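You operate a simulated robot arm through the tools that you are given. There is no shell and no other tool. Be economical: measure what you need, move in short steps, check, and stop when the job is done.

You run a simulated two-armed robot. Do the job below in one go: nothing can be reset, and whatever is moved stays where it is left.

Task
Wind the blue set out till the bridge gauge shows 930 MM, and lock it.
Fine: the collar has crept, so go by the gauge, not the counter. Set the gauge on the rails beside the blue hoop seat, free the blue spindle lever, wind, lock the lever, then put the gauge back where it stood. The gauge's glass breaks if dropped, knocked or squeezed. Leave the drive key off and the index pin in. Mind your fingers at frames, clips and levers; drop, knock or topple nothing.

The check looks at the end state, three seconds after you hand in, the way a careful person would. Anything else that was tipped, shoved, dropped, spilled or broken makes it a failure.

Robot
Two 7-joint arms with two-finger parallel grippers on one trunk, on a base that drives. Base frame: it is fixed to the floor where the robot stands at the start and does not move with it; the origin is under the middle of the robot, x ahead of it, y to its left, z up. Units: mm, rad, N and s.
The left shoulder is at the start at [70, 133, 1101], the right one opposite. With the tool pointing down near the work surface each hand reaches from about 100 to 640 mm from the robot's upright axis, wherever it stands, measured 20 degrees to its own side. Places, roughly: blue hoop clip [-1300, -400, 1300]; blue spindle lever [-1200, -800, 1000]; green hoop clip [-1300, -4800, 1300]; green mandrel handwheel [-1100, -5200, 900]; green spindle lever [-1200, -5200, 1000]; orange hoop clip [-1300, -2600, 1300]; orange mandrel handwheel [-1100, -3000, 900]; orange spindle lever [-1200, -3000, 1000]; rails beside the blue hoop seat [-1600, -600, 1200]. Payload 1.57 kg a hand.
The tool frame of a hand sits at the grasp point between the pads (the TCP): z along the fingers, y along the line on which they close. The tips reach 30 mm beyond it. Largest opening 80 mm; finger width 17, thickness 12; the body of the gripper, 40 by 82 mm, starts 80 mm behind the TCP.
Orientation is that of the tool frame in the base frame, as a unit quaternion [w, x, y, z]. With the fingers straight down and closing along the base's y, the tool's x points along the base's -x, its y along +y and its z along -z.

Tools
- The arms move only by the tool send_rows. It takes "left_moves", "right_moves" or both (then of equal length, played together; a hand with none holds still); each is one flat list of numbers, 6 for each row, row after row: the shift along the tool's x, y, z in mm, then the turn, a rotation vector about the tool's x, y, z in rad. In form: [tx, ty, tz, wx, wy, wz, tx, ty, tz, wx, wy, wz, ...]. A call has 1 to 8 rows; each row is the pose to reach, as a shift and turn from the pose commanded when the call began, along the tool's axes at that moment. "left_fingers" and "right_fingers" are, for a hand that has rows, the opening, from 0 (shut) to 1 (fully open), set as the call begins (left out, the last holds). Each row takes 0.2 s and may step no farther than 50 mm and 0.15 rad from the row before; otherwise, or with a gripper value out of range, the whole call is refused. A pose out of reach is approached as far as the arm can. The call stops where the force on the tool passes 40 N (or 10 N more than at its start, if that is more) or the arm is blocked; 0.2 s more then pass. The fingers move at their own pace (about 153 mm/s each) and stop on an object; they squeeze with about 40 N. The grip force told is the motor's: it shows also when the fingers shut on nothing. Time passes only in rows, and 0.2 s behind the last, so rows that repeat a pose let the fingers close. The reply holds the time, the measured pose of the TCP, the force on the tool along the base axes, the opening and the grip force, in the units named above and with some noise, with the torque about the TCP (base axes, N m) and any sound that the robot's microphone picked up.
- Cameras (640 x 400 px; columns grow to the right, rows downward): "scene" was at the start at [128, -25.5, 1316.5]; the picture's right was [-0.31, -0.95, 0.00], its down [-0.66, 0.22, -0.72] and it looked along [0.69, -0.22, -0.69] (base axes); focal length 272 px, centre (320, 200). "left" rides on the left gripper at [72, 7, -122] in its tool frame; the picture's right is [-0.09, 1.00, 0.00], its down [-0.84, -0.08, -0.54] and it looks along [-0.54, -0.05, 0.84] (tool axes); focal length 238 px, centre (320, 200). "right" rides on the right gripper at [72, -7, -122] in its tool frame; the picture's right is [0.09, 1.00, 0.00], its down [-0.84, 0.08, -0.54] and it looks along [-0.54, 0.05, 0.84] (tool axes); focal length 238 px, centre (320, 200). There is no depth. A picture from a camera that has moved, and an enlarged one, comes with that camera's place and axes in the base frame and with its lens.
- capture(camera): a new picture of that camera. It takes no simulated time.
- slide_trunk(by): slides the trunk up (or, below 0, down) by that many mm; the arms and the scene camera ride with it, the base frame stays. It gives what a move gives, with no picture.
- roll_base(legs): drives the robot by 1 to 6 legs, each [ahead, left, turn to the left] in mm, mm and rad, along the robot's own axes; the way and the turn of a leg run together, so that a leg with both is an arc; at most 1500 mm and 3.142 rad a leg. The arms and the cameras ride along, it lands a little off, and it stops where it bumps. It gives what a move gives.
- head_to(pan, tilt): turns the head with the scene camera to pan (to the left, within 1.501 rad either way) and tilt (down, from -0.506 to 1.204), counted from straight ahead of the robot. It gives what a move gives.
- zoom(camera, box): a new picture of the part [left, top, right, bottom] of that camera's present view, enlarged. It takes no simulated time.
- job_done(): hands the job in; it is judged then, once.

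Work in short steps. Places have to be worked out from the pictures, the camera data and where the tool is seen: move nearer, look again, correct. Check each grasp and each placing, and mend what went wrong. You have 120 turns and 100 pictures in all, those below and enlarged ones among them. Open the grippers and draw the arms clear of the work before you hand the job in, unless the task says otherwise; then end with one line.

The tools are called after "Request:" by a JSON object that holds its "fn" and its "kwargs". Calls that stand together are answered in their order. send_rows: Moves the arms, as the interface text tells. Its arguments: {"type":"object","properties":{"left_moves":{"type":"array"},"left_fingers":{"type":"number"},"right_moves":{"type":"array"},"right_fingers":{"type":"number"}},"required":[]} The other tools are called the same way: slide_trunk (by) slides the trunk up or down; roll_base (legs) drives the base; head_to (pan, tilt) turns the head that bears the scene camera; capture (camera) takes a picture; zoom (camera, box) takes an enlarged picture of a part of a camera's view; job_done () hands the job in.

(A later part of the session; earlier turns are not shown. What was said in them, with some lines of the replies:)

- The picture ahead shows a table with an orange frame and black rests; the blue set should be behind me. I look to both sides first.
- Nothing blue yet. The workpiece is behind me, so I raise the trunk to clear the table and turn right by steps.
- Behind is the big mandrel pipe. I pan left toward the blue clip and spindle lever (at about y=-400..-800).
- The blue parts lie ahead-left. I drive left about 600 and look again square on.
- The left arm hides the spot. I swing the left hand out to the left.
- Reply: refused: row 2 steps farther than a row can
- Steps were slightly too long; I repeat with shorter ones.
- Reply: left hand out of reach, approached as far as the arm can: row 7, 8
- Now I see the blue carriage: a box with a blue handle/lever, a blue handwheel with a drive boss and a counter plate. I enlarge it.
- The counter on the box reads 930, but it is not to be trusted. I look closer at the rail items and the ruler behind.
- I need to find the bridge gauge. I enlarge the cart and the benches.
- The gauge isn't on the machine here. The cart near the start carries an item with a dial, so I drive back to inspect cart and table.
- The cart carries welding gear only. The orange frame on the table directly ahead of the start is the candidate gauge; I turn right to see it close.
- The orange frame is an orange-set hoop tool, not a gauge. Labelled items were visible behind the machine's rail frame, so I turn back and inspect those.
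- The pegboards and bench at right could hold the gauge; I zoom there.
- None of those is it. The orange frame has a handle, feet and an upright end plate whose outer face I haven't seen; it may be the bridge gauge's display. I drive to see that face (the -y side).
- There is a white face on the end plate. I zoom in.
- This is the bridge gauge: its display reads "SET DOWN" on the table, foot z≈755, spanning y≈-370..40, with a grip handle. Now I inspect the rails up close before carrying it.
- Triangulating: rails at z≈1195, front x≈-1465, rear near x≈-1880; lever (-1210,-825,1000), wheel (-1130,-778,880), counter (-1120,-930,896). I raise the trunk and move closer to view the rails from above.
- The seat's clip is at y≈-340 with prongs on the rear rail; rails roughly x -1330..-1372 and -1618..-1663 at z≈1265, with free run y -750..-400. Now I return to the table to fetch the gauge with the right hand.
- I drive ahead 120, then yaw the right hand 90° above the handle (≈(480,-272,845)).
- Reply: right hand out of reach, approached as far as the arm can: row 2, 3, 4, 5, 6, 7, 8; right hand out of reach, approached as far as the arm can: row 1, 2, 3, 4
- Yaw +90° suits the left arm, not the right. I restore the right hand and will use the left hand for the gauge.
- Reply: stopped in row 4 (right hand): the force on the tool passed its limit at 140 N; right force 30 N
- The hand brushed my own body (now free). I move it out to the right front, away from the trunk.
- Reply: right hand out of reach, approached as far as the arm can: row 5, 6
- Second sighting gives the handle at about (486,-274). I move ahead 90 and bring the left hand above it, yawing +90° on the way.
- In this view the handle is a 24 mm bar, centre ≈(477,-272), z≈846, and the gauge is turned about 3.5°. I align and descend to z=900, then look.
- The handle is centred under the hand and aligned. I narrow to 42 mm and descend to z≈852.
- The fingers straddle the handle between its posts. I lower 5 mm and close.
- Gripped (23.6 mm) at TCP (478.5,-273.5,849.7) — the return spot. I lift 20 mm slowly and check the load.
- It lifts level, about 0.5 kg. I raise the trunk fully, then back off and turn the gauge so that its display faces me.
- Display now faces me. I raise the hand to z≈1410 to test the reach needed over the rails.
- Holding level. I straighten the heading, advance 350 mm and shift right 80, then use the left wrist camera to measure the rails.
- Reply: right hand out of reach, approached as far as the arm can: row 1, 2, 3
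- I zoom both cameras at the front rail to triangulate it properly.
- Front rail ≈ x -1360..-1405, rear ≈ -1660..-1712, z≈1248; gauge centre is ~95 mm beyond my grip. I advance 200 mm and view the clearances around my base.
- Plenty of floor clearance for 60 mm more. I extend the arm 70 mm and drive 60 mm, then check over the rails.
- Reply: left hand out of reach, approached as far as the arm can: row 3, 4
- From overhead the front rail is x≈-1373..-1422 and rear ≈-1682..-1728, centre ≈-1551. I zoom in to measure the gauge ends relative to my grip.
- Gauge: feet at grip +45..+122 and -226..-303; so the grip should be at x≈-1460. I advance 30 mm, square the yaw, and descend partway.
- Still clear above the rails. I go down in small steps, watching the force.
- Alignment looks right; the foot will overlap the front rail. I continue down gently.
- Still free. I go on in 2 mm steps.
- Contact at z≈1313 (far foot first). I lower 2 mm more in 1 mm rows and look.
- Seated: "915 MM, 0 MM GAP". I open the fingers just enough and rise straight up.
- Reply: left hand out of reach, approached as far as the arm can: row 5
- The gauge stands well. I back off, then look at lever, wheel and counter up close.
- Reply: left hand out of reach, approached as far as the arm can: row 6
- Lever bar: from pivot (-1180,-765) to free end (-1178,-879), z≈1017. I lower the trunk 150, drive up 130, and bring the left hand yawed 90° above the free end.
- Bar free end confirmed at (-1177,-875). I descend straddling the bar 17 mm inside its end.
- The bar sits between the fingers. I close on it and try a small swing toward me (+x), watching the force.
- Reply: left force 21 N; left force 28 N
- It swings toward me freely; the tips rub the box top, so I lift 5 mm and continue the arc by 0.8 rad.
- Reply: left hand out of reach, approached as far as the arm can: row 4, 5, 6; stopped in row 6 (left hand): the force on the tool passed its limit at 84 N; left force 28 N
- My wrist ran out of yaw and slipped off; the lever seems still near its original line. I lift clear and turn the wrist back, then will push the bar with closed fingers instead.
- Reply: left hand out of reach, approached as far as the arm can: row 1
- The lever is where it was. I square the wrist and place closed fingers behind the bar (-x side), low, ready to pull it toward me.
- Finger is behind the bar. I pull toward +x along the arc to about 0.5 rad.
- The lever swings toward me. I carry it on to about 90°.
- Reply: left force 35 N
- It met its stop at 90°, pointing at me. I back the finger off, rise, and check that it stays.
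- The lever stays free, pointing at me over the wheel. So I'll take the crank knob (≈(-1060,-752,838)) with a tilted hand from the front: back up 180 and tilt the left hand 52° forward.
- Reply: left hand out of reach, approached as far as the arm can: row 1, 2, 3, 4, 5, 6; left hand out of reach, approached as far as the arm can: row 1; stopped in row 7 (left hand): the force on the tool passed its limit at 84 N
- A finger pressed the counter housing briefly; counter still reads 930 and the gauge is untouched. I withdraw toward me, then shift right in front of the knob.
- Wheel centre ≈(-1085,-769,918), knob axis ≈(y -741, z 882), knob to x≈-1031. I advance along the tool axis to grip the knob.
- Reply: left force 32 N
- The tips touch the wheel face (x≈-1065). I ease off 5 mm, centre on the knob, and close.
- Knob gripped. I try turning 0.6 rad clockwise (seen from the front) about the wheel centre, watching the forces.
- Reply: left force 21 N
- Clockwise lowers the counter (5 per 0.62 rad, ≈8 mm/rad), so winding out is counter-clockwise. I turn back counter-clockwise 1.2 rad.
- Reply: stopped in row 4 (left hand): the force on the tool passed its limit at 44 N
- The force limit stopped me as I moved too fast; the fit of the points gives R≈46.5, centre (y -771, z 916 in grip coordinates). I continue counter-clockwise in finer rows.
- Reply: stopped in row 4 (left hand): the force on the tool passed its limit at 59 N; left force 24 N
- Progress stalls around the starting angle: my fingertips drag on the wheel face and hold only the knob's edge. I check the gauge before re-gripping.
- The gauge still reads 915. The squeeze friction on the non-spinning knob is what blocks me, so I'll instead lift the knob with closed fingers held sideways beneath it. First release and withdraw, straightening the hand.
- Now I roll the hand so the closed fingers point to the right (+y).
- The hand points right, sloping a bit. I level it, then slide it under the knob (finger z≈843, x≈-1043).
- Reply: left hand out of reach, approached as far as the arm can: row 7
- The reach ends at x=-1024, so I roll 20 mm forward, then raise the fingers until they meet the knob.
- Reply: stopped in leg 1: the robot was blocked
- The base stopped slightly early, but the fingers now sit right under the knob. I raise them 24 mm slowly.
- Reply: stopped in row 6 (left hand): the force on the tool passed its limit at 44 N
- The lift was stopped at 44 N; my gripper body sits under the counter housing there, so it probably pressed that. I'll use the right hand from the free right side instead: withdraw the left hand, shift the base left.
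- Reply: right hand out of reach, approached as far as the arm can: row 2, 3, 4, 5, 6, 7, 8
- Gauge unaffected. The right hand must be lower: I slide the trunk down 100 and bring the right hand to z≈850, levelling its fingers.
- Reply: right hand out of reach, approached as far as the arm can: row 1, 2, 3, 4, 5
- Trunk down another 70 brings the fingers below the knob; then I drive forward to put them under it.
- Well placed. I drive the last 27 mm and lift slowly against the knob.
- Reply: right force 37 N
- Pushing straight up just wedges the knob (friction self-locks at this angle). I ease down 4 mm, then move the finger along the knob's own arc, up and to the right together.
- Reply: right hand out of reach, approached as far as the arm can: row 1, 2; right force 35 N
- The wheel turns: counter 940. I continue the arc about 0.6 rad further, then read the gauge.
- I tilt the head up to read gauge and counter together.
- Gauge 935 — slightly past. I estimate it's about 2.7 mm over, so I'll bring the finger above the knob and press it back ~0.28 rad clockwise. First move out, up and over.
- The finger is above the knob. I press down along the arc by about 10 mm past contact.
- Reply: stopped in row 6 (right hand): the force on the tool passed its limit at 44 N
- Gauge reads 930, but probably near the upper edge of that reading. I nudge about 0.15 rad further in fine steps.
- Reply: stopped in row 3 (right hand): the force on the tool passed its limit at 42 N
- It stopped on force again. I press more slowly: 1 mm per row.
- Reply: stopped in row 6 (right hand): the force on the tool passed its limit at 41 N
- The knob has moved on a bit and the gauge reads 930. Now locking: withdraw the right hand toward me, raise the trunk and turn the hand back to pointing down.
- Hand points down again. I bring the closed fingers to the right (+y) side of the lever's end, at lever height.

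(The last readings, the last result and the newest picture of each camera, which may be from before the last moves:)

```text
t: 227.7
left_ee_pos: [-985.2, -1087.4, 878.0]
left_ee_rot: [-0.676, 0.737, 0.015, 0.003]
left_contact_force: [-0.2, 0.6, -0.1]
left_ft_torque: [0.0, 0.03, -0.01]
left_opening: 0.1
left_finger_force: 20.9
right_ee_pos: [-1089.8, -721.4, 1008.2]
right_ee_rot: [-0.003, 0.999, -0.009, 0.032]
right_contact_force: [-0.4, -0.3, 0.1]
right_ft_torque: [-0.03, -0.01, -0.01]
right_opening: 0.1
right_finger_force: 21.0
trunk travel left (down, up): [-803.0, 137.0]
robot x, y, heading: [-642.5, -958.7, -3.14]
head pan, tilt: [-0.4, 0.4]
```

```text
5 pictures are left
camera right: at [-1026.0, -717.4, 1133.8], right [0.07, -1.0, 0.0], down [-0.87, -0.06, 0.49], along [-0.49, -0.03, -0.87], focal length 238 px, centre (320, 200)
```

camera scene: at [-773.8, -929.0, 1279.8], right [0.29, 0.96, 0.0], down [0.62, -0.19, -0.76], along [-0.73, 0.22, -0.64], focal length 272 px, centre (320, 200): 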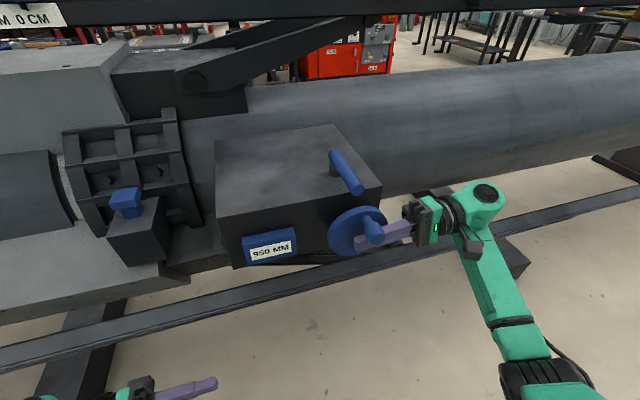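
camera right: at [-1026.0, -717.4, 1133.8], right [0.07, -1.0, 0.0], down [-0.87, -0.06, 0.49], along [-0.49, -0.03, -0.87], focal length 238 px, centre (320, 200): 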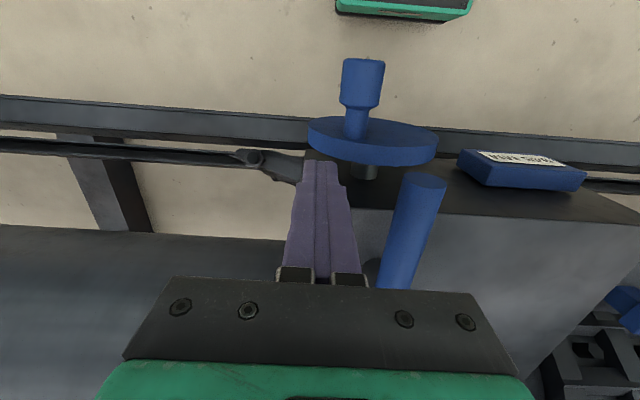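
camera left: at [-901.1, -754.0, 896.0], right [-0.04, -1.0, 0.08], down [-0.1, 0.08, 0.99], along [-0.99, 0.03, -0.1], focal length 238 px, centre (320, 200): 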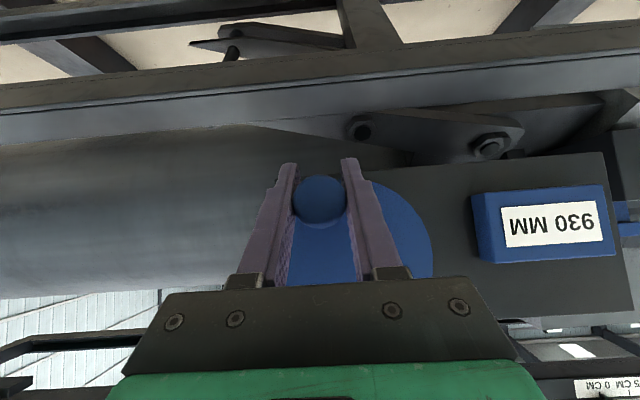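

The fingers are right of the lever. I rise 16 mm and sweep the lever along its arc back toward -y.

Request:
{"fn": "send_rows", "kwargs": {"right_moves": [0, 10, -16, 0, 0, 0, 2.6, 45, -16, 0, 0, 0, 0, 68, -16, 0, 0, 0, -8, 90, -16, 0, 0, 0, -21, 109, -16, 0, 0, 0, -35, 121, -16, 0, 0, 0, -50, 131, -16, 0, 0, 0, -66, 137, -16, 0, 0, 0]}}

Request:
{"fn": "send_rows", "kwargs": {"right_moves": [-3, 0, 0, 0, 0, 0, -6, 0, 0, 0, 0, 0, -9, 0, 0, 0, 0, 0]}}

```text
t: 229.5
left_ee_pos: [-985.8, -1089.5, 877.9]
left_ee_rot: [-0.676, 0.736, 0.014, 0.003]
left_contact_force: [-0.4, 0.5, 0.0]
left_ft_torque: [-0.01, 0.01, 0.01]
left_opening: 0.2
left_finger_force: 21.5
right_ee_pos: [-1117.6, -824.4, 1030.5]
right_ee_rot: [-0.003, 0.999, -0.01, 0.031]
right_contact_force: [0.2, -0.8, 0.9]
right_ft_torque: [0.03, -0.01, 0.03]
right_opening: 0.2
right_finger_force: 21.3
right hand out of reach, approached as far as the arm can: row 6, 7, 8
trunk travel left (down, up): [-803.0, 137.0]
robot x, y, heading: [-643.2, -953.3, -3.138]
head pan, tilt: [-0.4, 0.4]
```

```text
t: 230.3
left_ee_pos: [-985.7, -1088.4, 878.0]
left_ee_rot: [-0.676, 0.737, 0.015, 0.003]
left_contact_force: [-0.7, -0.2, -0.3]
left_ft_torque: [0.01, 0.03, 0.0]
left_opening: 0.2
left_finger_force: 21.4
right_ee_pos: [-1120.5, -820.9, 1032.0]
right_ee_rot: [-0.002, 0.999, -0.009, 0.032]
right_contact_force: [1.2, -0.2, -0.2]
right_ft_torque: [-0.03, -0.05, 0.02]
right_opening: 0.0
right_finger_force: 21.3
right hand out of reach, approached as far as the arm can: row 2, 3
trunk travel left (down, up): [-803.0, 137.0]
robot x, y, heading: [-642.3, -954.7, -3.141]
head pan, tilt: [-0.4, 0.4]
```

Arm reach ended mid-way; I complete the sweep by rolling the base 40 ahead and 35 left.

Request:
{"fn": "roll_base", "kwargs": {"legs": [[20, 22, 0], [25, 12, 0]]}}

Request:
{"fn": "head_to", "kwargs": {"pan": -0.3, "tilt": 0.6}}

Request:
{"fn": "capture", "kwargs": {"camera": "scene"}}

```text
t: 231.7
left_ee_pos: [-1026.5, -1120.1, 879.6]
left_ee_rot: [-0.678, 0.735, 0.012, 0.003]
left_contact_force: [0.4, 0.7, 0.7]
left_ft_torque: [-0.01, 0.01, -0.01]
left_opening: 0.2
left_finger_force: 21.5
right_ee_pos: [-1153.7, -852.7, 1034.1]
right_ee_rot: [-0.006, 0.999, -0.01, 0.043]
right_contact_force: [10.2, 2.7, 3.8]
right_ft_torque: [0.14, -0.1, 0.02]
right_opening: 0.0
right_finger_force: 21.6
trunk travel left (down, up): [-803.0, 137.0]
robot x, y, heading: [-686.5, -989.0, 3.147]
head pan, tilt: [-0.4, 0.4]
stopped in leg 2: the force on the tool passed its limit at 56 N (the readings are from after the stop); the commanded pose is now the measured one
```

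```text
t: 232.4
left_ee_pos: [-1026.2, -1119.4, 879.8]
left_ee_rot: [-0.676, 0.737, 0.013, 0.003]
left_contact_force: [-0.3, 0.1, 0.4]
left_ft_torque: [0.01, -0.04, 0.01]
left_opening: 0.2
left_finger_force: 21.3
right_ee_pos: [-1153.7, -852.5, 1033.5]
right_ee_rot: [-0.005, 0.999, -0.009, 0.042]
right_contact_force: [12.5, 1.9, 1.4]
right_ft_torque: [0.07, -0.12, 0.02]
right_opening: 0.3
right_finger_force: 21.0
trunk travel left (down, up): [-803.0, 137.0]
robot x, y, heading: [-685.6, -986.2, 3.141]
head pan, tilt: [-0.3, 0.6]
```

```text
4 pictures are left
camera scene: at [-816.2, -959.6, 1459.0], right [0.3, 0.96, 0.0], down [0.54, -0.17, -0.83], along [-0.79, 0.24, -0.56], focal length 272 px, centre (320, 200)
```

scene: 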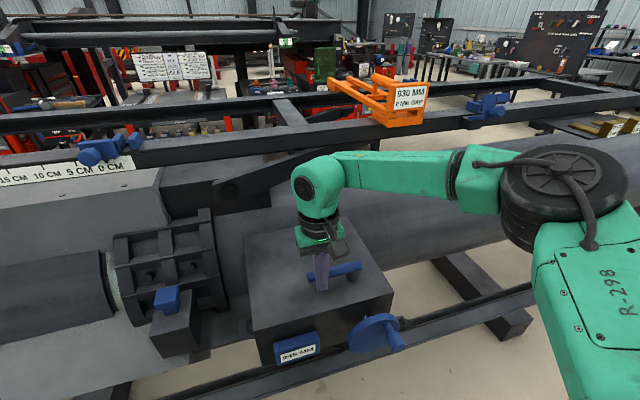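

Lever is back against its stop (locked), gauge 930, counter 945. I retract the right hand up and back, then drive off to re-orient the left hand.

Request:
{"fn": "send_rows", "kwargs": {"right_moves": [12, -5, 0, 0, 0, 0, 15, -8, -40, 0, 0, 0, 25, -10, -85, 0, 0, 0, 60, -20, -120, 0, 0, 0, 100, -40, -140, 0, 0, 0, 140, -65, -140, 0, 0, 0]}}

Request:
{"fn": "roll_base", "kwargs": {"legs": [[-300, 0, 0]]}}

Request:
{"fn": "send_rows", "kwargs": {"left_moves": [0, 0, 0, -0.15, 0, 0, 0, 0, 0, -0.3, 0, 0, 0, 0, 0, -0.45, 0, 0, 0, 0, 0, -0.6, 0, 0, 0, 0, 0, -0.75, 0, 0, 0, 0, 0, -0.9, 0, 0, 0, 0, 0, -1.05, 0, 0, 0, 0, 0, -1.2, 0, 0]}}

Request:
{"fn": "send_rows", "kwargs": {"left_moves": [0, 0, 0, -0.15, 0, 0, 0, 0, 0, -0.286, 0, 0, 0, 0, 0, -0.286, 0, 0]}}

```text
refused: row 4 steps farther than a row can; nothing moved
```

```text
t: 234.5
left_ee_pos: [-732.0, -1122.2, 877.6]
left_ee_rot: [-0.677, 0.736, 0.015, 0.003]
left_contact_force: [0.2, 0.3, -0.2]
left_ft_torque: [0.04, 0.0, -0.01]
left_opening: 0.3
left_finger_force: 21.1
right_ee_pos: [-861.0, -852.8, 1031.9]
right_ee_rot: [-0.005, 0.999, -0.009, 0.043]
right_contact_force: [0.2, -0.7, 0.7]
right_ft_torque: [-0.01, -0.02, 0.01]
right_opening: 0.0
right_finger_force: 21.2
trunk travel left (down, up): [-803.0, 137.0]
robot x, y, heading: [-388.2, -986.5, -3.136]
head pan, tilt: [-0.3, 0.6]
```

```text
t: 236.3
left_ee_pos: [-730.5, -1121.0, 877.6]
left_ee_rot: [-0.141, 0.99, 0.011, 0.01]
left_contact_force: [-0.1, -0.3, 0.4]
left_ft_torque: [0.02, 0.02, 0.0]
left_opening: 0.0
left_finger_force: 21.6
right_ee_pos: [-859.6, -852.3, 1032.3]
right_ee_rot: [-0.005, 0.999, -0.009, 0.043]
right_contact_force: [-0.2, 0.5, -0.6]
right_ft_torque: [-0.01, 0.02, 0.0]
right_opening: 0.0
right_finger_force: 22.1
trunk travel left (down, up): [-803.0, 137.0]
robot x, y, heading: [-384.6, -988.7, -3.139]
head pan, tilt: [-0.3, 0.6]
```

```text
t: 237.1
left_ee_pos: [-729.4, -1119.7, 879.0]
left_ee_rot: [-0.001, 1.0, 0.008, 0.012]
left_contact_force: [0.3, -0.1, 0.0]
left_ft_torque: [0.0, 0.0, 0.02]
left_opening: 0.0
left_finger_force: 21.4
right_ee_pos: [-858.7, -853.3, 1032.3]
right_ee_rot: [-0.006, 0.999, -0.008, 0.043]
right_contact_force: [0.2, -0.2, 0.8]
right_ft_torque: [0.02, -0.03, 0.0]
right_opening: 0.2
right_finger_force: 21.0
trunk travel left (down, up): [-803.0, 137.0]
robot x, y, heading: [-385.8, -986.3, -3.141]
head pan, tilt: [-0.3, 0.6]
```

The base move drew both hands clear of the lever anyway. I raise the trunk and set both hands: left up and forward for the gauge, right tucked back.

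Request:
{"fn": "slide_trunk", "kwargs": {"by": 130}}

Request:
{"fn": "send_rows", "kwargs": {"left_moves": [-17, 7.7, -45, 0, -0.024, 0.016, -34, 15.4, -90, 0, -0.024, 0.016, -51, 23, -135, 0, -0.024, 0.016, -68, 31, -180, 0, -0.024, 0.016, -85, 38.5, -225, 0, -0.024, 0.016, -102, 46, -270, 0, -0.024, 0.016, -119, 54, -315, 0, -0.024, 0.016, -136, 62, -360, 0, -0.024, 0.016], "right_moves": [22, -14, -16, 0, 0, 0, 44, -28, -32, 0, 0, 0, 66, -42, -48, 0, 0, 0, 88, -56, -64, 0, 0, 0, 110, -70, -80, 0, 0, 0, 132, -84, -96, 0, 0, 0, 154, -98, -112, 0, 0, 0, 176, -112, -128, 0, 0, 0], "left_fingers": 0.5}}

```text
t: 238.6
left_ee_pos: [-730.2, -1119.5, 1008.0]
left_ee_rot: [0.0, 1.0, 0.009, 0.012]
left_contact_force: [0.0, -0.9, 0.3]
left_ft_torque: [0.0, 0.0, -0.03]
left_opening: 0.0
left_finger_force: 21.5
right_ee_pos: [-859.5, -854.1, 1163.6]
right_ee_rot: [-0.005, 0.999, -0.008, 0.043]
right_contact_force: [-1.0, 0.1, -0.1]
right_ft_torque: [0.03, 0.01, 0.02]
right_opening: 0.2
right_finger_force: 21.3
trunk travel left (down, up): [-933.0, 7.0]
robot x, y, heading: [-390.6, -987.5, -3.141]
head pan, tilt: [-0.3, 0.6]
```

```text
t: 240.4
left_ee_pos: [-873.9, -1182.4, 1367.4]
left_ee_rot: [0.0, 1.0, 0.0, 0.0]
left_contact_force: [0.1, 0.1, 0.1]
left_ft_torque: [-0.03, 0.01, 0.03]
left_opening: 40.1
left_finger_force: 0.0
right_ee_pos: [-692.7, -744.0, 1303.6]
right_ee_rot: [-0.004, 0.999, -0.008, 0.042]
right_contact_force: [-0.7, -0.5, 0.5]
right_ft_torque: [-0.01, 0.02, -0.04]
right_opening: 0.0
right_finger_force: 21.5
trunk travel left (down, up): [-933.0, 7.0]
robot x, y, heading: [-388.8, -983.4, -3.136]
head pan, tilt: [-0.3, 0.6]
```

I raise the left hand to 1412, drive right 589, then ahead toward the gauge.

Request:
{"fn": "send_rows", "kwargs": {"left_moves": [0, 0, -22, 0, 0, 0, 0, 0, -45, 0, 0, 0]}}

Request:
{"fn": "roll_base", "kwargs": {"legs": [[0, -589, 0], [480, 0, 0]]}}

```text
t: 241.0
left_ee_pos: [-873.6, -1182.5, 1410.3]
left_ee_rot: [0.0, 1.0, 0.0, 0.001]
left_contact_force: [1.1, 0.7, 0.7]
left_ft_torque: [0.0, 0.01, -0.03]
left_opening: 40.2
left_finger_force: 0.1
right_ee_pos: [-692.3, -744.5, 1303.8]
right_ee_rot: [-0.004, 0.999, -0.008, 0.042]
right_contact_force: [1.0, 0.0, -0.2]
right_ft_torque: [-0.03, 0.04, -0.01]
right_opening: 0.0
right_finger_force: 21.5
trunk travel left (down, up): [-933.0, 7.0]
robot x, y, heading: [-389.0, -985.1, -3.138]
head pan, tilt: [-0.3, 0.6]
```

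```text
t: 246.8
left_ee_pos: [-1355.8, -586.0, 1409.9]
left_ee_rot: [-0.001, 1.0, -0.008, -0.001]
left_contact_force: [0.7, -1.0, 0.1]
left_ft_torque: [0.01, 0.07, -0.02]
left_opening: 40.0
left_finger_force: 0.0
right_ee_pos: [-1168.0, -148.4, 1305.2]
right_ee_rot: [-0.004, 0.999, -0.018, 0.043]
right_contact_force: [-0.2, 0.1, 0.0]
right_ft_torque: [0.01, 0.03, 0.02]
right_opening: 0.0
right_finger_force: 21.9
trunk travel left (down, up): [-933.0, 7.0]
robot x, y, heading: [-867.3, -396.5, 3.129]
head pan, tilt: [-0.3, 0.6]
```

Close. I roll 45 more, then finish alignment with the arm above the handle.

Request:
{"fn": "roll_base", "kwargs": {"legs": [[45, 0, 0.01]]}}

Request:
{"fn": "send_rows", "kwargs": {"left_moves": [-28, 4, 0, 0, 0, 0, -54, 6, 5, 0, 0, 0, -54, 6, 10, 0, 0, 0]}}

```text
t: 247.7
left_ee_pos: [-1392.0, -591.2, 1413.3]
left_ee_rot: [0.0, 1.0, -0.003, -0.004]
left_contact_force: [1.0, 0.1, -0.3]
left_ft_torque: [0.02, 0.11, 0.04]
left_opening: 40.4
left_finger_force: 0.0
right_ee_pos: [-1209.0, -153.3, 1307.3]
right_ee_rot: [-0.005, 0.999, -0.011, 0.039]
right_contact_force: [1.8, 0.1, -0.4]
right_ft_torque: [-0.01, 0.04, -0.02]
right_opening: 0.0
right_finger_force: 20.5
trunk travel left (down, up): [-933.0, 7.0]
robot x, y, heading: [-911.3, -389.7, 3.138]
head pan, tilt: [-0.3, 0.6]
```

```text
t: 248.5
left_ee_pos: [-1453.0, -599.3, 1402.1]
left_ee_rot: [-0.001, 1.0, -0.003, -0.001]
left_contact_force: [0.1, 0.5, -0.9]
left_ft_torque: [-0.01, 0.03, -0.01]
left_opening: 39.7
left_finger_force: 0.1
right_ee_pos: [-1216.7, -153.9, 1304.7]
right_ee_rot: [-0.005, 0.999, -0.011, 0.041]
right_contact_force: [0.4, -0.3, 0.3]
right_ft_torque: [-0.01, 0.04, -0.03]
right_opening: 0.0
right_finger_force: 20.9
trunk travel left (down, up): [-933.0, 7.0]
robot x, y, heading: [-912.2, -395.5, 3.143]
head pan, tilt: [-0.3, 0.6]
```

I correct 6 mm sideways, lower to 1362 and verify with one wrist picture.

Request:
{"fn": "send_rows", "kwargs": {"left_moves": [-2, -3, 10, 0, 0, 0, -3.5, -6, 25, 0, 0, 0, -3.5, -6, 40, 0, 0, 0, -3.5, -6, 40, 0, 0, 0]}}

Request:
{"fn": "capture", "kwargs": {"camera": "left"}}

```text
t: 249.5
left_ee_pos: [-1459.1, -591.3, 1359.1]
left_ee_rot: [0.0, 1.0, -0.002, 0.001]
left_contact_force: [0.0, -0.1, 0.8]
left_ft_torque: [-0.01, 0.0, 0.01]
left_opening: 40.0
left_finger_force: 0.1
right_ee_pos: [-1219.9, -152.2, 1304.7]
right_ee_rot: [-0.005, 0.999, -0.011, 0.043]
right_contact_force: [-0.5, -0.9, 0.2]
right_ft_torque: [-0.05, 0.0, -0.01]
right_opening: 0.1
right_finger_force: 20.9
trunk travel left (down, up): [-933.0, 7.0]
robot x, y, heading: [-914.8, -392.3, 3.138]
head pan, tilt: [-0.3, 0.6]
```

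```text
3 pictures are left
camera left: at [-1388.0, -599.2, 1482.2], right [-0.1, -1.0, 0.0], down [-0.84, 0.08, 0.54], along [-0.54, 0.05, -0.84], focal length 238 px, centre (320, 200)
```

left: 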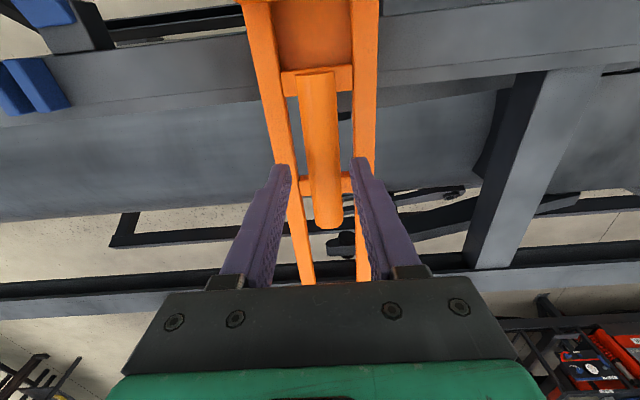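

The view matches the earlier pre-grasp view almost exactly. I descend 47 mm and close on the handle.

Request:
{"fn": "send_rows", "kwargs": {"left_moves": [1, 1, 15, 0, 0, 0, 1, 1, 30, 0, 0, 0, 1, 1, 40, 0, 0, 0, 1, 1, 47, 0, 0, 0]}}

Request:
{"fn": "send_rows", "kwargs": {"left_moves": [0, 0, 0, 0, 0, 0, 0, 0, 0, 0, 0, 0, 0, 0, 0, 0, 0, 0], "left_fingers": 0.0}}

Request:
{"fn": "send_rows", "kwargs": {"left_moves": [0, 0, -4, 0, 0, 0, 0, 0, -10, 0, 0, 0, 0, 0, -18, 0, 0, 0, 0, 0, -26, 0, 0, 0]}}

```text
t: 250.5
left_ee_pos: [-1458.2, -589.9, 1312.8]
left_ee_rot: [-0.001, 1.0, -0.002, -0.001]
left_contact_force: [-0.5, 0.6, -1.2]
left_ft_torque: [0.02, -0.01, 0.02]
left_opening: 39.9
left_finger_force: 0.1
right_ee_pos: [-1218.5, -151.6, 1304.1]
right_ee_rot: [-0.005, 0.999, -0.011, 0.043]
right_contact_force: [-0.4, -0.5, -0.7]
right_ft_torque: [-0.02, 0.0, 0.01]
right_opening: 0.1
right_finger_force: 21.1
trunk travel left (down, up): [-933.0, 7.0]
robot x, y, heading: [-915.9, -398.6, 3.135]
head pan, tilt: [-0.3, 0.6]
```

```text
t: 251.3
left_ee_pos: [-1458.2, -592.6, 1312.0]
left_ee_rot: [-0.001, 1.0, -0.002, 0.0]
left_contact_force: [0.2, -2.4, 0.8]
left_ft_torque: [-0.06, 0.08, 0.22]
left_opening: 23.5
left_finger_force: 35.3
right_ee_pos: [-1219.7, -153.7, 1305.0]
right_ee_rot: [-0.004, 0.999, -0.011, 0.044]
right_contact_force: [-0.2, 0.1, -1.0]
right_ft_torque: [-0.02, -0.04, -0.02]
right_opening: 0.0
right_finger_force: 20.7
trunk travel left (down, up): [-933.0, 7.0]
robot x, y, heading: [-915.8, -397.3, 3.14]
head pan, tilt: [-0.3, 0.6]
```

```text
t: 252.3
left_ee_pos: [-1458.5, -591.4, 1337.7]
left_ee_rot: [0.0, 1.0, -0.002, 0.0]
left_contact_force: [0.1, 0.5, -5.8]
left_ft_torque: [-0.01, -0.31, -0.01]
left_opening: 23.5
left_finger_force: 35.0
right_ee_pos: [-1219.3, -153.5, 1303.8]
right_ee_rot: [-0.005, 0.999, -0.011, 0.043]
right_contact_force: [-0.1, 0.9, 0.3]
right_ft_torque: [0.02, -0.02, 0.01]
right_opening: 0.0
right_finger_force: 21.0
trunk travel left (down, up): [-933.0, 7.0]
robot x, y, heading: [-915.0, -392.9, 3.14]
head pan, tilt: [-0.3, 0.6]
```

Grip identical to the first carry (5.5 N). I lift to ~1400, back away and turn around.

Request:
{"fn": "send_rows", "kwargs": {"left_moves": [0, 0, -25, 0, 0, 0, 0, 0, -50, 0, 0, 0, 25, 0, -65, 0, 0, 0, 55, 0, -68, 0, 0, 0]}}

Request:
{"fn": "roll_base", "kwargs": {"legs": [[-655, 0, 0], [0, 85, 0], [0, 0, 1.57], [0, 0, 1.57]]}}

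```text
t: 253.3
left_ee_pos: [-1399.5, -594.4, 1405.9]
left_ee_rot: [-0.002, 1.0, -0.003, -0.001]
left_contact_force: [0.1, -0.7, -5.3]
left_ft_torque: [0.03, -0.23, 0.0]
left_opening: 23.3
left_finger_force: 35.4
right_ee_pos: [-1216.9, -155.0, 1305.5]
right_ee_rot: [-0.006, 0.999, -0.011, 0.042]
right_contact_force: [0.5, -0.4, 0.2]
right_ft_torque: [0.03, 0.02, 0.02]
right_opening: 0.0
right_finger_force: 21.4
trunk travel left (down, up): [-933.0, 7.0]
robot x, y, heading: [-911.1, -395.1, 3.139]
head pan, tilt: [-0.3, 0.6]
```

```text
t: 265.2
left_ee_pos: [254.3, -334.0, 1405.1]
left_ee_rot: [0.001, 0.044, 0.999, 0.0]
left_contact_force: [0.1, -0.5, -5.2]
left_ft_torque: [0.01, 0.3, -0.02]
left_opening: 23.3
left_finger_force: 35.8
right_ee_pos: [34.5, -756.0, 1304.0]
right_ee_rot: [-0.042, 0.052, 0.998, -0.003]
right_contact_force: [-0.4, 0.0, 0.5]
right_ft_torque: [-0.03, -0.01, -0.02]
right_opening: 0.1
right_finger_force: 21.1
trunk travel left (down, up): [-933.0, 7.0]
robot x, y, heading: [-250.4, -487.8, -0.087]
head pan, tilt: [-0.3, 0.6]
```

I trim the heading, lower the hand to 1125 and rotate it back to the table orientation.

Request:
{"fn": "roll_base", "kwargs": {"legs": [[0, 0, 0.087]]}}

Request:
{"fn": "send_rows", "kwargs": {"left_moves": [0, 0, 40, 0, 0, 0, 0, 0, 80, 0, 0, 0, 0, 0, 120, 0, 0, 0, 0, 0, 160, 0, 0, 0, 0, 0, 200, 0, 0, 0, 0, 0, 240, 0, 0, 0, 0, 0, 280, 0, 0, 0]}}

Request:
{"fn": "send_rows", "kwargs": {"left_moves": [0, 0, 0, 0, 0, -0.14, 0, 0, 0, 0, 0, -0.28, 0, 0, 0, 0, 0, -0.42, 0, 0, 0, 0, 0, -0.56, 0, 0, 0, 0, 0, -0.7, 0, 0, 0, 0, 0, -0.84, 0, 0, 0, 0, 0, -0.98, 0, 0, 0, 0, 0, -1.12]}}

Request:
{"fn": "send_rows", "kwargs": {"left_moves": [0, 0, 0, 0, 0, -0.13, 0, 0, 0, 0, 0, -0.26, 0, 0, 0, 0, 0, -0.393, 0, 0, 0, 0, 0, -0.393]}}

```text
t: 266.1
left_ee_pos: [238.9, -294.0, 1405.7]
left_ee_rot: [-0.001, 0.002, 1.0, 0.001]
left_contact_force: [0.1, -0.5, -4.8]
left_ft_torque: [0.05, 0.31, -0.06]
left_opening: 23.2
left_finger_force: 35.6
right_ee_pos: [56.3, -731.4, 1303.4]
right_ee_rot: [-0.043, 0.009, 0.999, -0.005]
right_contact_force: [0.0, -0.4, -0.1]
right_ft_torque: [0.01, 0.03, -0.04]
right_opening: 0.0
right_finger_force: 21.5
trunk travel left (down, up): [-933.0, 7.0]
robot x, y, heading: [-250.2, -490.4, -0.003]
head pan, tilt: [-0.3, 0.6]
```

```text
t: 267.7
left_ee_pos: [240.0, -288.7, 1124.1]
left_ee_rot: [0.001, 0.001, 1.0, 0.0]
left_contact_force: [-0.6, 0.2, -6.2]
left_ft_torque: [0.0, 0.28, 0.03]
left_opening: 23.4
left_finger_force: 36.4
right_ee_pos: [56.8, -730.1, 1303.7]
right_ee_rot: [-0.043, 0.01, 0.999, -0.005]
right_contact_force: [0.4, 0.2, 0.1]
right_ft_torque: [-0.02, 0.01, -0.01]
right_opening: 0.1
right_finger_force: 21.4
trunk travel left (down, up): [-933.0, 7.0]
robot x, y, heading: [-250.2, -491.0, -0.0]
head pan, tilt: [-0.3, 0.6]
```

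```text
t: 269.5
left_ee_pos: [237.8, -290.7, 1125.2]
left_ee_rot: [0.0, -0.531, 0.847, -0.001]
left_contact_force: [0.0, 0.6, -5.3]
left_ft_torque: [-0.25, 0.14, 0.0]
left_opening: 23.3
left_finger_force: 36.3
right_ee_pos: [55.9, -729.7, 1303.9]
right_ee_rot: [-0.043, 0.01, 0.999, -0.005]
right_contact_force: [0.6, -0.3, 0.6]
right_ft_torque: [0.01, -0.02, 0.0]
right_opening: 0.0
right_finger_force: 21.5
trunk travel left (down, up): [-933.0, 7.0]
robot x, y, heading: [-253.3, -488.6, -0.003]
head pan, tilt: [-0.3, 0.6]
```

```text
t: 270.5
left_ee_pos: [238.6, -291.2, 1125.3]
left_ee_rot: [-0.001, -0.686, 0.727, -0.001]
left_contact_force: [0.3, 0.0, -4.7]
left_ft_torque: [-0.29, 0.01, -0.03]
left_opening: 23.7
left_finger_force: 35.5
right_ee_pos: [56.3, -729.5, 1305.4]
right_ee_rot: [-0.043, 0.01, 0.999, -0.006]
right_contact_force: [0.2, 0.4, 0.2]
right_ft_torque: [-0.01, 0.01, -0.03]
right_opening: 0.1
right_finger_force: 21.5
trunk travel left (down, up): [-933.0, 7.0]
robot x, y, heading: [-249.0, -490.9, -0.002]
head pan, tilt: [-0.3, 0.6]
```

Orientation matches the pickup. I drive ahead 240 and left 17, then check.

Request:
{"fn": "roll_base", "kwargs": {"legs": [[240, 17, 0]]}}

Request:
{"fn": "slide_trunk", "kwargs": {"by": -225}}

```text
t: 272.2
left_ee_pos: [466.3, -270.6, 1126.6]
left_ee_rot: [0.001, -0.687, 0.726, -0.001]
left_contact_force: [-0.1, 0.4, -5.1]
left_ft_torque: [-0.33, -0.02, 0.0]
left_opening: 23.5
left_finger_force: 35.8
right_ee_pos: [286.0, -710.5, 1304.8]
right_ee_rot: [-0.041, 0.008, 0.999, -0.004]
right_contact_force: [-1.2, -0.7, 0.4]
right_ft_torque: [-0.01, -0.03, 0.03]
right_opening: 0.0
right_finger_force: 21.5
trunk travel left (down, up): [-933.0, 7.0]
robot x, y, heading: [-17.7, -471.2, 0.007]
head pan, tilt: [-0.3, 0.6]
```

```text
t: 274.6
left_ee_pos: [470.1, -271.4, 900.1]
left_ee_rot: [0.0, -0.687, 0.727, -0.001]
left_contact_force: [-0.4, -0.7, -5.3]
left_ft_torque: [-0.33, 0.04, 0.01]
left_opening: 23.4
left_finger_force: 36.0
right_ee_pos: [289.9, -710.5, 1079.7]
right_ee_rot: [-0.043, 0.007, 0.999, -0.005]
right_contact_force: [-0.4, 0.1, -0.7]
right_ft_torque: [0.02, 0.0, 0.01]
right_opening: 0.1
right_finger_force: 21.5
trunk travel left (down, up): [-708.0, 232.0]
robot x, y, heading: [-17.3, -471.5, 0.004]
head pan, tilt: [-0.3, 0.6]
```

Corrections of +8.5 in x; then I lower gently to z≈853 and on to contact.

Request:
{"fn": "send_rows", "kwargs": {"left_moves": [0, -4, 10, 0, 0, 0, 0.5, -8.6, 20, 0, 0, 0, 0.5, -8.6, 30, 0, 0, 0, 0.5, -8.6, 40, 0, 0, 0, 0.5, -8.6, 45, 0, 0, 0]}}

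Request:
{"fn": "send_rows", "kwargs": {"left_moves": [0, 0, 2, 0, 0, 0, 0, 0, 4, 0, 0, 0]}}

```text
t: 275.8
left_ee_pos: [478.9, -271.5, 854.2]
left_ee_rot: [0.0, -0.687, 0.726, -0.001]
left_contact_force: [-0.7, 0.1, -5.2]
left_ft_torque: [-0.3, 0.01, 0.01]
left_opening: 23.4
left_finger_force: 35.4
right_ee_pos: [288.3, -710.6, 1079.3]
right_ee_rot: [-0.042, 0.007, 0.999, -0.005]
right_contact_force: [-0.8, 0.6, -0.9]
right_ft_torque: [0.0, 0.01, 0.01]
right_opening: 0.0
right_finger_force: 21.4
trunk travel left (down, up): [-708.0, 232.0]
robot x, y, heading: [-16.9, -470.7, 0.002]
head pan, tilt: [-0.3, 0.6]
```

```text
t: 276.4
left_ee_pos: [477.9, -272.3, 850.5]
left_ee_rot: [0.001, -0.687, 0.727, 0.0]
left_contact_force: [0.6, -0.5, -2.2]
left_ft_torque: [1.09, -0.05, -0.1]
left_opening: 23.2
left_finger_force: 35.9
right_ee_pos: [289.8, -712.0, 1079.2]
right_ee_rot: [-0.043, 0.008, 0.999, -0.005]
right_contact_force: [-0.3, -0.2, 0.9]
right_ft_torque: [-0.01, 0.0, -0.02]
right_opening: 0.1
right_finger_force: 21.4
trunk travel left (down, up): [-708.0, 232.0]
robot x, y, heading: [-18.4, -472.9, 0.004]
head pan, tilt: [-0.3, 0.6]
```

Far foot has touched at z≈850.5. One more millimetre, then release and rise.

Request:
{"fn": "send_rows", "kwargs": {"left_moves": [0, 0, 0.7, 0, 0, 0, 0, 0, 1.2, 0, 0, 0, 0, 0, 1.2, 0, 0, 0]}}

Request:
{"fn": "send_rows", "kwargs": {"left_moves": [0, 0, 0, 0, 0, 0, 0, 0, 0, 0, 0, 0], "left_fingers": 0.5}}

Request:
{"fn": "send_rows", "kwargs": {"left_moves": [0, 0, -12, 0, 0, 0, 0, 0, -30, 0, 0, 0, 0, 0, -70, 0, 0, 0, 0, 0, -115, 0, 0, 0, 0, 0, -160, 0, 0, 0]}}

Request:
{"fn": "roll_base", "kwargs": {"legs": [[-300, 0, 0]]}}

Request:
{"fn": "head_to", "kwargs": {"pan": 0.25, "tilt": 0.55}}

Request:
{"fn": "capture", "kwargs": {"camera": "scene"}}

```text
t: 277.2
left_ee_pos: [477.9, -272.6, 848.8]
left_ee_rot: [0.001, -0.687, 0.727, 0.0]
left_contact_force: [-0.3, 0.5, -1.0]
left_ft_torque: [0.88, -0.13, 0.01]
left_opening: 23.4
left_finger_force: 35.6
right_ee_pos: [288.3, -709.0, 1079.7]
right_ee_rot: [-0.043, 0.007, 0.999, -0.005]
right_contact_force: [-0.1, -0.8, -0.1]
right_ft_torque: [0.03, -0.02, 0.01]
right_opening: 0.3
right_finger_force: 21.2
trunk travel left (down, up): [-708.0, 232.0]
robot x, y, heading: [-17.4, -468.5, 0.006]
head pan, tilt: [-0.3, 0.6]
```

```text
t: 277.8
left_ee_pos: [478.5, -272.9, 849.4]
left_ee_rot: [-0.001, -0.687, 0.726, 0.0]
left_contact_force: [-0.4, 0.4, -0.2]
left_ft_torque: [0.03, -0.02, 0.02]
left_opening: 40.0
left_finger_force: 0.0
right_ee_pos: [288.9, -711.1, 1079.2]
right_ee_rot: [-0.043, 0.007, 0.999, -0.005]
right_contact_force: [0.0, 0.2, -0.5]
right_ft_torque: [0.03, -0.01, 0.01]
right_opening: 0.3
right_finger_force: 21.1
trunk travel left (down, up): [-708.0, 232.0]
robot x, y, heading: [-16.0, -471.6, 0.004]
head pan, tilt: [-0.3, 0.6]
```

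```text
t: 279.0
left_ee_pos: [478.5, -267.4, 1012.2]
left_ee_rot: [0.0, -0.687, 0.727, 0.0]
left_contact_force: [0.3, 0.0, 0.5]
left_ft_torque: [0.03, 0.04, 0.0]
left_opening: 40.0
left_finger_force: 0.0
right_ee_pos: [290.6, -711.2, 1079.9]
right_ee_rot: [-0.042, 0.007, 0.999, -0.005]
right_contact_force: [-0.4, -0.2, 0.1]
right_ft_torque: [0.02, 0.0, 0.0]
right_opening: 0.0
right_finger_force: 21.0
trunk travel left (down, up): [-708.0, 232.0]
robot x, y, heading: [-21.1, -469.7, 0.004]
head pan, tilt: [-0.3, 0.6]
```

```text
t: 281.0
left_ee_pos: [187.2, -268.2, 1011.7]
left_ee_rot: [0.0, -0.688, 0.726, -0.001]
left_contact_force: [-0.2, 0.4, 1.0]
left_ft_torque: [0.01, -0.01, -0.05]
left_opening: 40.1
left_finger_force: 0.1
right_ee_pos: [-1.8, -710.9, 1079.3]
right_ee_rot: [-0.043, 0.005, 0.999, -0.006]
right_contact_force: [0.2, 0.3, 0.3]
right_ft_torque: [-0.01, -0.01, 0.03]
right_opening: 0.0
right_finger_force: 21.4
trunk travel left (down, up): [-708.0, 232.0]
robot x, y, heading: [-310.3, -471.8, 0.002]
head pan, tilt: [-0.3, 0.6]
```

```text
t: 282.0
left_ee_pos: [185.9, -268.1, 1012.4]
left_ee_rot: [0.001, -0.688, 0.726, 0.0]
left_contact_force: [0.0, -0.6, 0.3]
left_ft_torque: [0.01, 0.0, 0.01]
left_opening: 40.1
left_finger_force: 0.1
right_ee_pos: [-3.3, -712.4, 1079.6]
right_ee_rot: [-0.042, 0.005, 0.999, -0.006]
right_contact_force: [-0.2, 0.4, 0.3]
right_ft_torque: [0.04, 0.03, 0.0]
right_opening: 0.1
right_finger_force: 20.7
trunk travel left (down, up): [-708.0, 232.0]
robot x, y, heading: [-309.8, -475.5, 0.008]
head pan, tilt: [0.25, 0.55]
```

```text
2 pictures are left
camera scene: at [-173.9, -449.3, 1368.0], right [0.25, -0.97, 0.0], down [-0.51, -0.13, -0.85], along [0.82, 0.21, -0.52], focal length 272 px, centre (320, 200)
```

scene: 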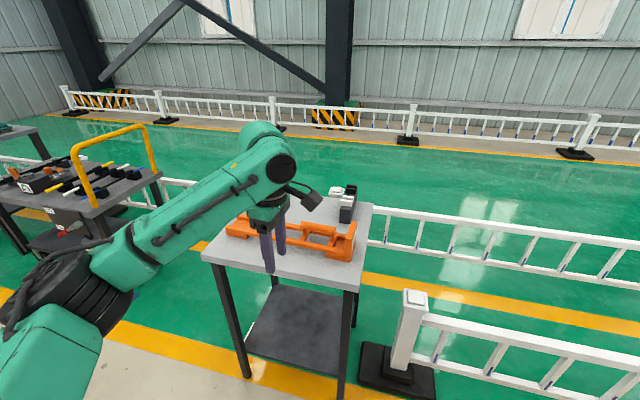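

The gauge is back in its place. I turn to check the lever and counter once more, opening the right fingers too.

Request:
{"fn": "send_rows", "kwargs": {"right_moves": [0, 0, -5, 0, 0, 0, 0, 0, -5, 0, 0, 0], "right_fingers": 0.8}}

Request:
{"fn": "roll_base", "kwargs": {"legs": [[0, 0, -1.4], [0, 0, -0.9]]}}

Request:
{"fn": "head_to", "kwargs": {"pan": -0.42, "tilt": 0.5}}

Request:
{"fn": "zoom", "kwargs": {"camera": "scene", "box": [170, 60, 470, 260]}}

```text
t: 282.6
left_ee_pos: [185.2, -267.0, 1011.7]
left_ee_rot: [0.0, -0.688, 0.726, 0.0]
left_contact_force: [-0.3, 0.2, -0.1]
left_ft_torque: [0.01, -0.01, 0.01]
left_opening: 40.2
left_finger_force: 0.0
right_ee_pos: [-2.6, -710.3, 1084.3]
right_ee_rot: [-0.042, 0.006, 0.999, -0.005]
right_contact_force: [-0.9, 0.1, 0.0]
right_ft_torque: [0.01, -0.01, 0.0]
right_opening: 64.1
right_finger_force: 0.1
trunk travel left (down, up): [-708.0, 232.0]
robot x, y, heading: [-311.6, -473.0, 0.006]
head pan, tilt: [0.25, 0.55]
```

```text
t: 288.8
left_ee_pos: [-507.9, -972.0, 1011.4]
left_ee_rot: [0.0, 0.399, 0.917, -0.001]
left_contact_force: [-0.3, 0.5, 0.2]
left_ft_torque: [-0.03, 0.01, 0.01]
left_opening: 40.0
left_finger_force: 0.1
right_ee_pos: [-696.6, -529.7, 1085.1]
right_ee_rot: [-0.022, 0.921, 0.386, 0.037]
right_contact_force: [0.4, 0.3, -0.3]
right_ft_torque: [-0.01, -0.02, 0.01]
right_opening: 64.2
right_finger_force: 0.1
trunk travel left (down, up): [-708.0, 232.0]
robot x, y, heading: [-309.4, -472.7, -2.328]
head pan, tilt: [0.25, 0.55]
```

```text
t: 289.9
left_ee_pos: [-507.1, -972.9, 1011.2]
left_ee_rot: [-0.001, 0.398, 0.917, 0.001]
left_contact_force: [-0.4, 0.2, 0.3]
left_ft_torque: [-0.02, -0.01, 0.01]
left_opening: 39.9
left_finger_force: 0.0
right_ee_pos: [-696.4, -528.4, 1083.9]
right_ee_rot: [-0.022, 0.922, 0.386, 0.038]
right_contact_force: [0.0, -0.8, 0.5]
right_ft_torque: [-0.02, 0.01, 0.01]
right_opening: 63.9
right_finger_force: 0.1
trunk travel left (down, up): [-708.0, 232.0]
robot x, y, heading: [-309.6, -472.5, -2.332]
head pan, tilt: [-0.421, 0.499]
```

```text
2.00 times, centred on (320, 160) of scene
camera zoom: at [-430.0, -543.2, 1372.6], right [-0.38, 0.92, 0.0], down [0.44, 0.18, -0.88], along [-0.81, -0.33, -0.48], focal length 544 px, centre (320, 280)
```

zoom: 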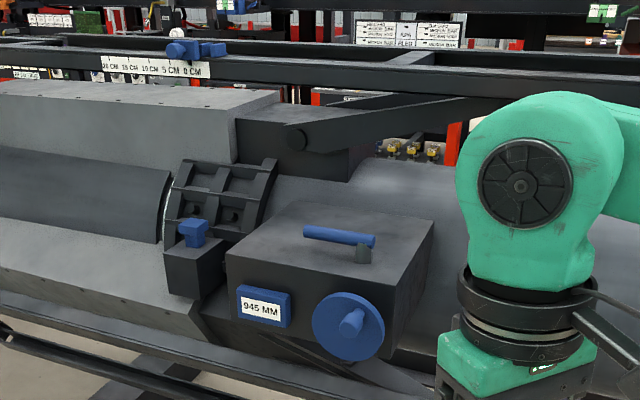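

The lever lies in its locked line, the counter reads 945 (gauge 930), the index pin is in, and the hands are clear. I hand in.

Request:
{"fn": "job_done", "kwargs": {}}

```text
The job is handed in.
```

The blue set is wound out and locked. The bridge gauge read 930 MM just after locking, with the counter at 945, and the gauge is back on its table. While working, a finger pressed the counter housing once (84 N); nothing looked damaged afterwards.
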